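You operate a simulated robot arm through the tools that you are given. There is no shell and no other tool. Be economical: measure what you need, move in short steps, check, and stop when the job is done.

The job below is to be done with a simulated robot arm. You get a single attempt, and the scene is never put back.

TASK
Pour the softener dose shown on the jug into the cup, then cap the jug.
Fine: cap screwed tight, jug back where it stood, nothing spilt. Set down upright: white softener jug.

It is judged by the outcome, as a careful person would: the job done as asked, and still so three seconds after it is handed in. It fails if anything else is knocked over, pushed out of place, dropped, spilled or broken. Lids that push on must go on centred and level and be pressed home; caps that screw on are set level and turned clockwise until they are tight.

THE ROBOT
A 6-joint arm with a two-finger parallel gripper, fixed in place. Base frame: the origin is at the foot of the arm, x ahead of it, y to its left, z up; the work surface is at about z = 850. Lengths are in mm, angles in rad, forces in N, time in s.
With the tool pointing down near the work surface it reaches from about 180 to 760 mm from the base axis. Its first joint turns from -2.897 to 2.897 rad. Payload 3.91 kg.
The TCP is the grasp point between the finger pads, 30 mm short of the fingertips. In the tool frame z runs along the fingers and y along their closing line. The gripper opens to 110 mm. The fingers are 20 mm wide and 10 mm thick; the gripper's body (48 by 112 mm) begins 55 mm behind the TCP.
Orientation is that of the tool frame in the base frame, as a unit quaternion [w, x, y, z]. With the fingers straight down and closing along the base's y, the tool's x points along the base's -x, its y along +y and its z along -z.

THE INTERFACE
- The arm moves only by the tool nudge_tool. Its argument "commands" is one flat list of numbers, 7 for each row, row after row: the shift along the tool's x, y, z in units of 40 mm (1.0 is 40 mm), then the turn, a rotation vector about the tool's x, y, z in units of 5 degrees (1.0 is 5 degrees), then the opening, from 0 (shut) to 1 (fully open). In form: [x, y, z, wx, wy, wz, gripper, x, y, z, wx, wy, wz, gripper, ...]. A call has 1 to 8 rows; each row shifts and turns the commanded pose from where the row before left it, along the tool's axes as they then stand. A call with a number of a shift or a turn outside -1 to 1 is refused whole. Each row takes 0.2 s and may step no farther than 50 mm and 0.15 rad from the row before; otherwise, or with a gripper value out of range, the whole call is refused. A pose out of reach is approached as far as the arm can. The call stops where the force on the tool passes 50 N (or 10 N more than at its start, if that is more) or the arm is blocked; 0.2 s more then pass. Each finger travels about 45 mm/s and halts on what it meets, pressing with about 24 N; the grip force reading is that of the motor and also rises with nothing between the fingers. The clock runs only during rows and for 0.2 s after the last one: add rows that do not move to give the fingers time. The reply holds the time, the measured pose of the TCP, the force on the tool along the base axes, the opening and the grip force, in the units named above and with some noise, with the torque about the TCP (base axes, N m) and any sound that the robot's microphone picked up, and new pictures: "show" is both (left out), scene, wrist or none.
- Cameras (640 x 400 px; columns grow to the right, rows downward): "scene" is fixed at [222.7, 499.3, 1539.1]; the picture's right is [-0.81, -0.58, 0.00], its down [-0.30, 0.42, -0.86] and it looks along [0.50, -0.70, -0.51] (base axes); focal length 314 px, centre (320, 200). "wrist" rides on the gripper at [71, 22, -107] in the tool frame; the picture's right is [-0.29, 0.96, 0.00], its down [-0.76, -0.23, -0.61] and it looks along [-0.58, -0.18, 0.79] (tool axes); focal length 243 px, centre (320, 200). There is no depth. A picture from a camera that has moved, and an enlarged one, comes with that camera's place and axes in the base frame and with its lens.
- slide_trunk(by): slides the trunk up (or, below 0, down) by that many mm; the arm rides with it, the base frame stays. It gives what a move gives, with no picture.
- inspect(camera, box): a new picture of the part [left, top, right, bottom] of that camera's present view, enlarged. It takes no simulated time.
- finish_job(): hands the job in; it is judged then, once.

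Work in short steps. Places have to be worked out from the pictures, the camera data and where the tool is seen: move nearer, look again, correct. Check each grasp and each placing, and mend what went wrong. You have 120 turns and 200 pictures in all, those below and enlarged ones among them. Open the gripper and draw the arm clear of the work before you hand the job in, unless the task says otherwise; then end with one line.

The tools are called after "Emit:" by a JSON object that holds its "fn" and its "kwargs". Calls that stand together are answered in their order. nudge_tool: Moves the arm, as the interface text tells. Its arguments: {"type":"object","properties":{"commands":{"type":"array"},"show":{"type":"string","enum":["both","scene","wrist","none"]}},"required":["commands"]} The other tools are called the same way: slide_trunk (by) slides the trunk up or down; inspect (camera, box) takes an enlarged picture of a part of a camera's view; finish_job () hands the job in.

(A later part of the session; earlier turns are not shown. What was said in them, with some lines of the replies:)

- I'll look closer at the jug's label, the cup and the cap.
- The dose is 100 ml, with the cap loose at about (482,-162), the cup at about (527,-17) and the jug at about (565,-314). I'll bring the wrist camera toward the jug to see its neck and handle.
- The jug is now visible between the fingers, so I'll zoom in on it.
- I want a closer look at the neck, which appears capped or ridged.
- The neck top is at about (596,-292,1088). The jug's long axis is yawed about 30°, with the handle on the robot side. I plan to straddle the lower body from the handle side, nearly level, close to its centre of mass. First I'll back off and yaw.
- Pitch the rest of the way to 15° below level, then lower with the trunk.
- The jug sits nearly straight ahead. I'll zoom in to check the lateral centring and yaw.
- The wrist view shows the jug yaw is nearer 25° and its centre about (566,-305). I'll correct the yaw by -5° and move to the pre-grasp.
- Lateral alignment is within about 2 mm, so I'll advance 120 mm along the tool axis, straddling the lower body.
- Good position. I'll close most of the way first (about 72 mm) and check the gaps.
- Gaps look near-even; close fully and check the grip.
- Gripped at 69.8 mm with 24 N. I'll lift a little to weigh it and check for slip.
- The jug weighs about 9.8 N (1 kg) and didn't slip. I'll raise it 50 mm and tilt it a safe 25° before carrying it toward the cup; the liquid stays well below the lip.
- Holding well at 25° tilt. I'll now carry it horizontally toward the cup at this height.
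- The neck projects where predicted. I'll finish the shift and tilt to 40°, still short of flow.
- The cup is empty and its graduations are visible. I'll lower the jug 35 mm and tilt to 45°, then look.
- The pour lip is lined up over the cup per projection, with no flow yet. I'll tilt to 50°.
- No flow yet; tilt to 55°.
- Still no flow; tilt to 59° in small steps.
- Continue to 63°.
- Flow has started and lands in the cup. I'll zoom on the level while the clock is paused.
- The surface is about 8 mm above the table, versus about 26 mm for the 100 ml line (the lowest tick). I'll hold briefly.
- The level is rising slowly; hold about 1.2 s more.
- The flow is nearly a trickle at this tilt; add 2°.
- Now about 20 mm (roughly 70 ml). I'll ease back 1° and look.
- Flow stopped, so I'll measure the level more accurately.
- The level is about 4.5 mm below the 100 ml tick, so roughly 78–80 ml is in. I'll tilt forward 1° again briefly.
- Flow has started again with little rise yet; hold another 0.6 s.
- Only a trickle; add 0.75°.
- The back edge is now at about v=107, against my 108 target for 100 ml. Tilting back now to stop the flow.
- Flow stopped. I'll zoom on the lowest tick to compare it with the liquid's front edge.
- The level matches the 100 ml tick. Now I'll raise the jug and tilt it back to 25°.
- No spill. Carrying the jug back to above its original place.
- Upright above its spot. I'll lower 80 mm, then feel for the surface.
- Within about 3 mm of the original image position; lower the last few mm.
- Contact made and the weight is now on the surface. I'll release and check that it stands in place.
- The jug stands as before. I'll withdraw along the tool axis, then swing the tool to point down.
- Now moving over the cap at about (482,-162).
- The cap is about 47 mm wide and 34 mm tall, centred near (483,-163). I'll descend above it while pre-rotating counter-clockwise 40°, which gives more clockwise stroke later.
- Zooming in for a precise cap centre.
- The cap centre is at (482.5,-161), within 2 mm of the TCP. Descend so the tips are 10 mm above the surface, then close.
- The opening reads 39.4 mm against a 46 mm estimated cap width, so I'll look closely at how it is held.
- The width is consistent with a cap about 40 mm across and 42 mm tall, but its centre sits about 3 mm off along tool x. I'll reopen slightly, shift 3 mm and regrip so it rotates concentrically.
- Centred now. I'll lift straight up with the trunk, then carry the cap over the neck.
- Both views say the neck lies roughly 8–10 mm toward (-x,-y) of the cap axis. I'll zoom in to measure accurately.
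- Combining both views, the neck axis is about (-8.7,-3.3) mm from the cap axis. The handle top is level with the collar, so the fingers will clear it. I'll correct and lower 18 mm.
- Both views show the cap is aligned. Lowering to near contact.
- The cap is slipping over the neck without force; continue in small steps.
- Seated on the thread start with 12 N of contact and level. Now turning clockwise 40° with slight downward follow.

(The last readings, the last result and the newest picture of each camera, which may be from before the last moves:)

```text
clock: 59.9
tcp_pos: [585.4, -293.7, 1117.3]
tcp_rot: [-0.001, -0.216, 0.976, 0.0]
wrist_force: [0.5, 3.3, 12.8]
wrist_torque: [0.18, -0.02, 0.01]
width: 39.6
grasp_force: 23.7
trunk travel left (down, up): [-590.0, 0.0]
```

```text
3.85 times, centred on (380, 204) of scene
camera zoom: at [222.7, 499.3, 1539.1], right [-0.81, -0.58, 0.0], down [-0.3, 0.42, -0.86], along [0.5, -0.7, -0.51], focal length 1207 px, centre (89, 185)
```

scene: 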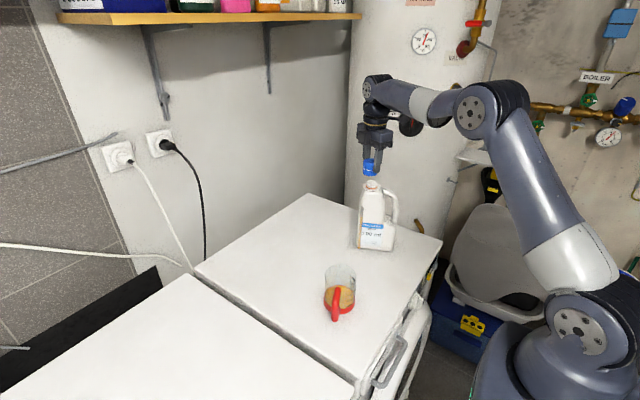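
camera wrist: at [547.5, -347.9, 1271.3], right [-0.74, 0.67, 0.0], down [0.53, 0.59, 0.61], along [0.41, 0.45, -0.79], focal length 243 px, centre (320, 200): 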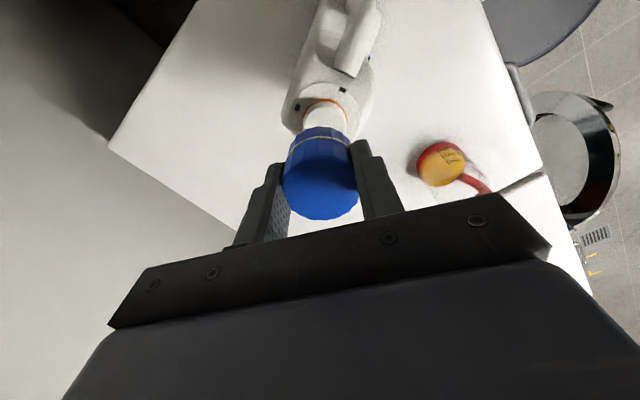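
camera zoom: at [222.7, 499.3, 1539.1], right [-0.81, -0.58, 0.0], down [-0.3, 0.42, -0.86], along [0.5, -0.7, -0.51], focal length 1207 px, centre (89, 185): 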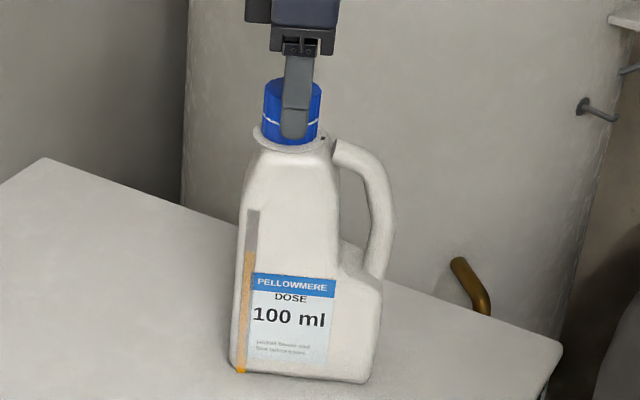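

No jug movement. Continue turning clockwise.

Emit:
{"fn": "nudge_tool", "kwargs": {"commands": [0, 0, 0, 0, 0, 1, 0, 0, 0, 0.01, 0, 0, 1, 0, 0, 0, 0, 0, 0, 1, 0, 0, 0, 0.01, 0, 0, 1, 0, 0, 0, 0, 0, 0, 1, 0, 0, 0, 0.01, 0, 0, 1, 0, 0, 0, 0, 0, 0, 1, 0, 0, 0, 0, 0, 0, 1, 0], "show": "none"}}

Emit:
{"fn": "nudge_tool", "kwargs": {"commands": [0, 0, 0, 0, 0, 1, 0, 0, 0, 0.01, 0, 0, 1, 0, 0, 0, 0, 0, 0, 1, 0, 0, 0, 0.01, 0, 0, 1, 0, 0, 0, 0, 0, 0, 1, 0, 0, 0, 0.01, 0, 0, 1, 0, 0, 0, 0, 0, 0, 1, 0, 0, 0, 0, 0, 0, 1, 0], "show": "none"}}

Emit:
{"fn": "inspect", "kwargs": {"camera": "scene", "box": [360, 152, 395, 196]}}

```text
clock: 61.7
tcp_pos: [586.6, -296.3, 1114.8]
tcp_rot: [0.0, 0.132, 0.991, -0.001]
wrist_force: [-0.4, 3.6, 8.1]
wrist_torque: [0.34, 0.26, 0.12]
width: 39.4
grasp_force: 23.6
trunk travel left (down, up): [-590.0, 0.0]
```

```text
clock: 63.5
tcp_pos: [586.9, -295.8, 1114.4]
tcp_rot: [0.001, 0.463, 0.886, -0.001]
wrist_force: [0.1, -0.1, 7.4]
wrist_torque: [0.04, 0.09, 0.36]
width: 39.2
grasp_force: 24.0
trunk travel left (down, up): [-590.0, 0.0]
```

```text
9.09 times, centred on (378, 174) of scene
camera zoom: at [222.7, 499.3, 1539.1], right [-0.81, -0.58, 0.0], down [-0.3, 0.42, -0.86], along [0.5, -0.7, -0.51], focal length 2853 px, centre (-203, 436)
```

zoom: 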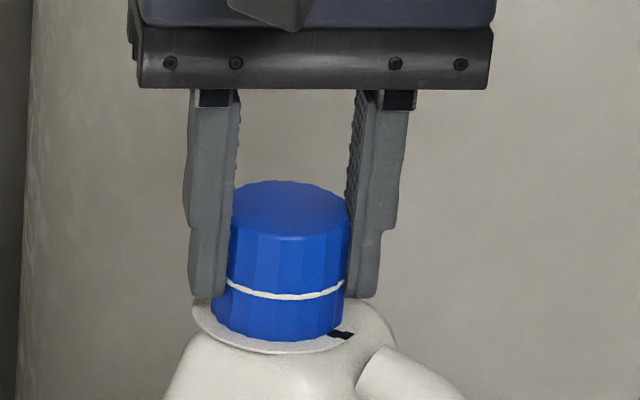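

The turning torque is rising (0.36 N·m), but the handle seems shifted. I'll check whether the jug is rotating.

Emit:
{"fn": "inspect", "kwargs": {"camera": "scene", "box": [340, 160, 450, 270]}}

Emit:
{"fn": "inspect", "kwargs": {"camera": "wrist", "box": [200, 40, 450, 250]}}

```text
3.64 times, centred on (395, 215) of scene
camera zoom: at [222.7, 499.3, 1539.1], right [-0.81, -0.58, 0.0], down [-0.3, 0.42, -0.86], along [0.5, -0.7, -0.51], focal length 1141 px, centre (47, 146)
```

zoom: 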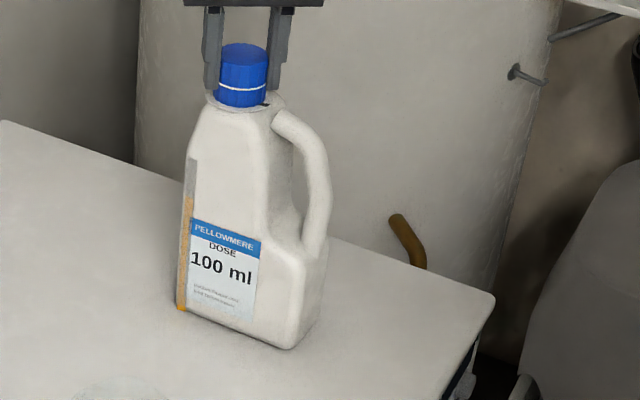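

```text
1.90 times, centred on (325, 145) of wrist
camera zoom: at [564.5, -225.4, 1222.6], right [0.95, 0.31, 0.0], down [0.24, -0.75, 0.61], along [0.19, -0.58, -0.79], focal length 462 px, centre (310, 305)
```

zoom: 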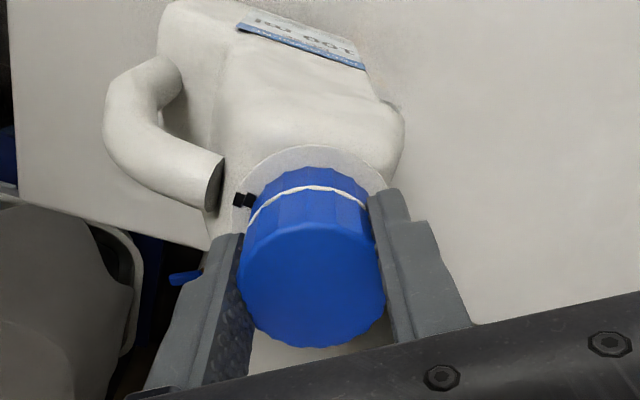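

The jug turned with the cap, meaning it has hit resistance. There seem to be matching black marks on the cap and collar; I'll zoom in.

Emit:
{"fn": "inspect", "kwargs": {"camera": "wrist", "box": [270, 110, 350, 160]}}

Emit:
{"fn": "inspect", "kwargs": {"camera": "scene", "box": [374, 178, 392, 194]}}

```text
8.00 times, centred on (310, 135) of wrist
camera zoom: at [564.5, -225.4, 1222.6], right [0.95, 0.31, 0.0], down [0.24, -0.75, 0.61], along [0.19, -0.58, -0.79], focal length 1941 px, centre (400, 720)
```

zoom: 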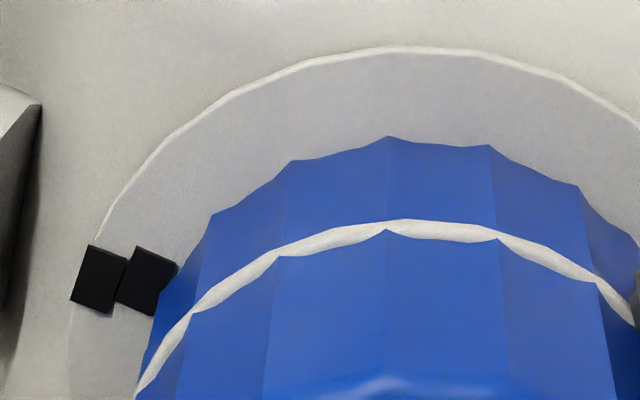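

```text
16.00 times, centred on (383, 186) of scene
camera zoom: at [222.7, 499.3, 1539.1], right [-0.81, -0.58, 0.0], down [-0.3, 0.42, -0.86], along [0.5, -0.7, -0.51], focal length 5021 px, centre (-688, 424)
```

zoom: 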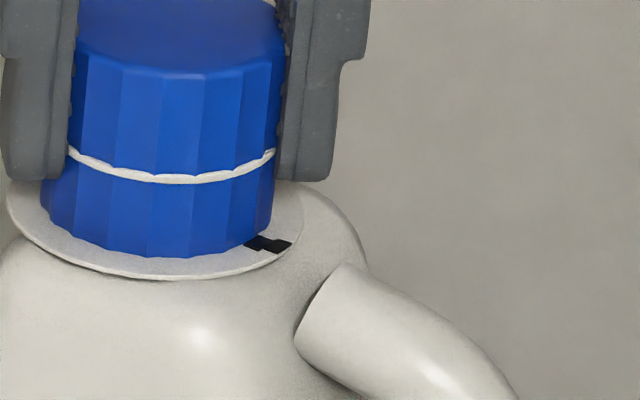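

The marks are aligned (the cap's mark is at the collar's tight mark), and the jug only began turning once the cap was tight. The jug yawed about 25° around the neck and otherwise stayed put. I'll take its weight off through the cap by lifting slightly, so I can turn it back without loosening.

Emit:
{"fn": "nudge_tool", "kwargs": {"commands": [0, 0, -0.03, 0, 0, 0, 0, 0, 0, -0.03, 0, 0, 0, 0, 0, 0, 0, 0, 0, 0, 0], "show": "none"}}

```text
clock: 64.3
tcp_pos: [587.2, -296.0, 1114.4]
tcp_rot: [-0.002, 0.464, 0.886, 0.0]
wrist_force: [-0.1, 0.3, -6.0]
wrist_torque: [0.06, 0.02, 0.03]
width: 39.5
grasp_force: 24.5
trunk travel left (down, up): [-590.0, 0.0]
```

The lift is 6 N of the roughly 8.5 N weight, so the base is nearly unloaded. Now turning back 25° counter-clockwise about the neck.

Emit:
{"fn": "nudge_tool", "kwargs": {"commands": [0, 0, -0.01, 0, 0, 0, 0, 0, 0, 0, 0, 0, -0.8, 0, 0, 0, 0, 0, 0, -0.8, 0, 0, 0, 0, 0, 0, -0.8, 0, 0, 0, 0, 0, 0, -0.8, 0, 0, 0, 0, 0, 0, -0.8, 0, 0, 0, 0, 0, 0, -0.8, 0], "show": "none"}}

Emit:
{"fn": "inspect", "kwargs": {"camera": "scene", "box": [340, 160, 450, 270]}}

Emit:
{"fn": "inspect", "kwargs": {"camera": "scene", "box": [374, 178, 392, 194]}}

```text
clock: 65.9
tcp_pos: [585.9, -295.3, 1114.9]
tcp_rot: [-0.001, 0.268, 0.964, 0.001]
wrist_force: [0.2, 0.2, -8.1]
wrist_torque: [0.06, -0.12, -0.02]
width: 39.4
grasp_force: 23.9
trunk travel left (down, up): [-590.0, 0.0]
```

```text
3.64 times, centred on (395, 215) of scene
camera zoom: at [222.7, 499.3, 1539.1], right [-0.81, -0.58, 0.0], down [-0.3, 0.42, -0.86], along [0.5, -0.7, -0.51], focal length 1141 px, centre (47, 146)
```

zoom: 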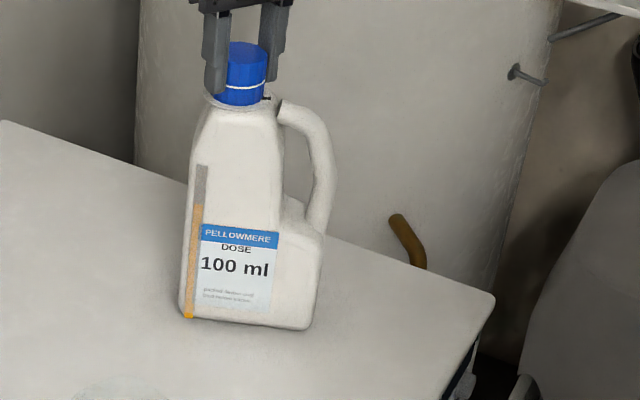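

```text
16.00 times, centred on (383, 186) of scene
camera zoom: at [222.7, 499.3, 1539.1], right [-0.81, -0.58, 0.0], down [-0.3, 0.42, -0.86], along [0.5, -0.7, -0.51], focal length 5021 px, centre (-688, 424)
```

zoom: 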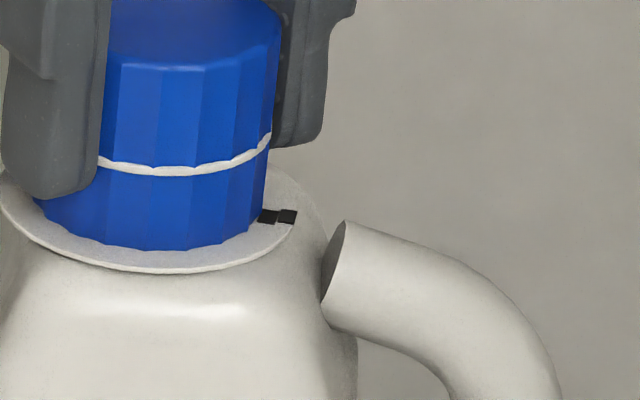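

The jug is back at its original yaw and place, with the marks still aligned. Lower the 2 mm, release, and rise clear.

Emit:
{"fn": "nudge_tool", "kwargs": {"commands": [0, 0, 0.03, 0, 0, 0, 0, 0, 0, 0.02, 0, 0, 0, 0, 0, 0, 0, 0, 0, 0, 0.5, 0, 0, 0, 0, 0, 0, 0.6, 0, 0, 0, 0, 0, 0, 0.6, 0, 0, -0.6, 0, 0, 0, 0.6, 0, 0, -1, 0, 0, 0, 0.6, 0, 0, -1, 0, 0, 0, 0.6], "show": "scene"}}

Emit:
{"fn": "inspect", "kwargs": {"camera": "scene", "box": [340, 160, 450, 270]}}

Emit:
{"fn": "inspect", "kwargs": {"camera": "scene", "box": [366, 170, 396, 196]}}

```text
clock: 67.7
tcp_pos: [585.6, -294.6, 1219.6]
tcp_rot: [0.0, 0.268, 0.963, -0.001]
wrist_force: [0.6, -0.4, 0.3]
wrist_torque: [-0.02, -0.03, -0.02]
width: 65.9
grasp_force: 0.0
trunk travel left (down, up): [-590.0, 0.0]
```

scene: 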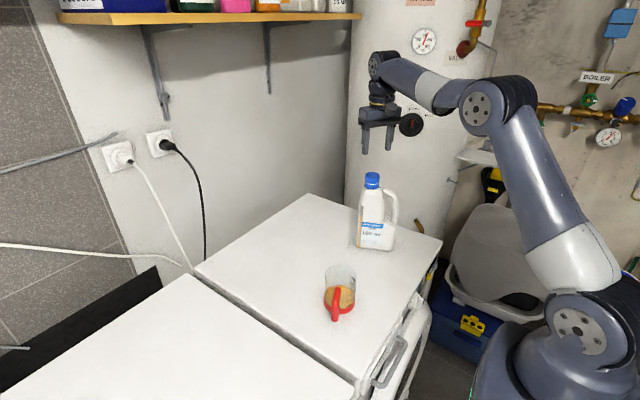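

```text
3.64 times, centred on (395, 215) of scene
camera zoom: at [222.7, 499.3, 1539.1], right [-0.81, -0.58, 0.0], down [-0.3, 0.42, -0.86], along [0.5, -0.7, -0.51], focal length 1141 px, centre (47, 146)
```

zoom: 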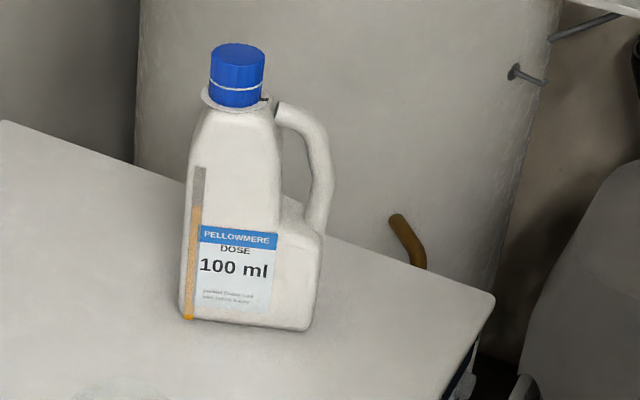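

```text
15.38 times, centred on (381, 183) of scene
camera zoom: at [222.7, 499.3, 1539.1], right [-0.81, -0.58, 0.0], down [-0.3, 0.42, -0.86], along [0.5, -0.7, -0.51], focal length 4828 px, centre (-618, 462)
```

zoom: 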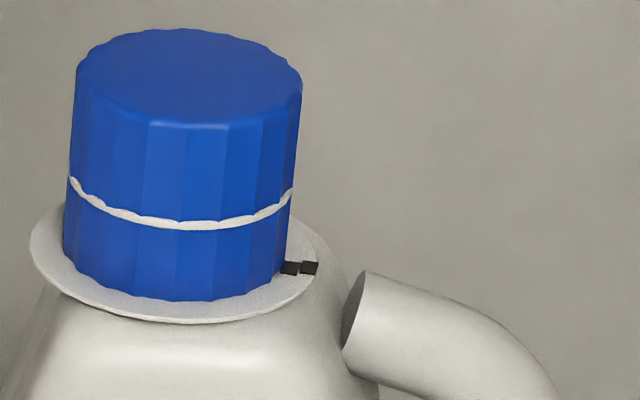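

The jug is upright in its place, with the cap level and its marks aligned. The cup holds 100 ml and nothing was spilt. Drawing the arm clear.

Emit:
{"fn": "nudge_tool", "kwargs": {"commands": [0, 0, -1, 0, 0, 0, 1, 0.9, 0, -0.4, 0, 0, 0, 1, 1, 0, 0, 0, 0, 0, 1, 1, 0, 0, 0, 0, 0, 1, 1, 0, 0, 0, 0, 0, 1], "show": "scene"}}

```text
clock: 68.9
tcp_pos: [451.2, -211.1, 1273.8]
tcp_rot: [0.0, 0.267, 0.964, 0.0]
wrist_force: [-0.5, -0.2, 0.1]
wrist_torque: [-0.01, -0.01, 0.0]
width: 110.1
grasp_force: 0.0
trunk travel left (down, up): [-590.0, 0.0]
```

scene: 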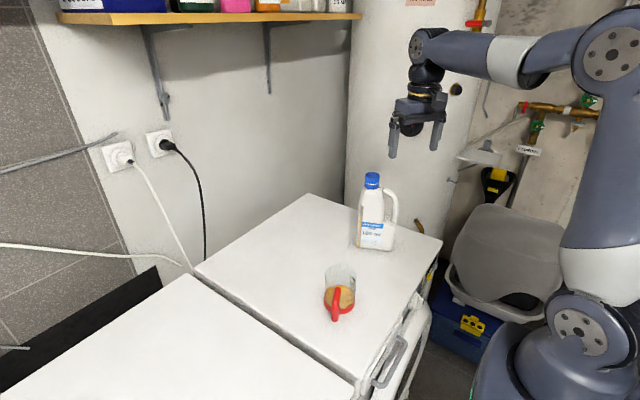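

The arm is clear and everything is standing in place, so I'm handing in the job.

Emit:
{"fn": "finish_job", "kwargs": {}}

```text
The job is handed in.
```

I poured the softener to the cup's 100 ml line, screwed the cap on until it was tight, and left the jug upright where it stood; no spill was visible.
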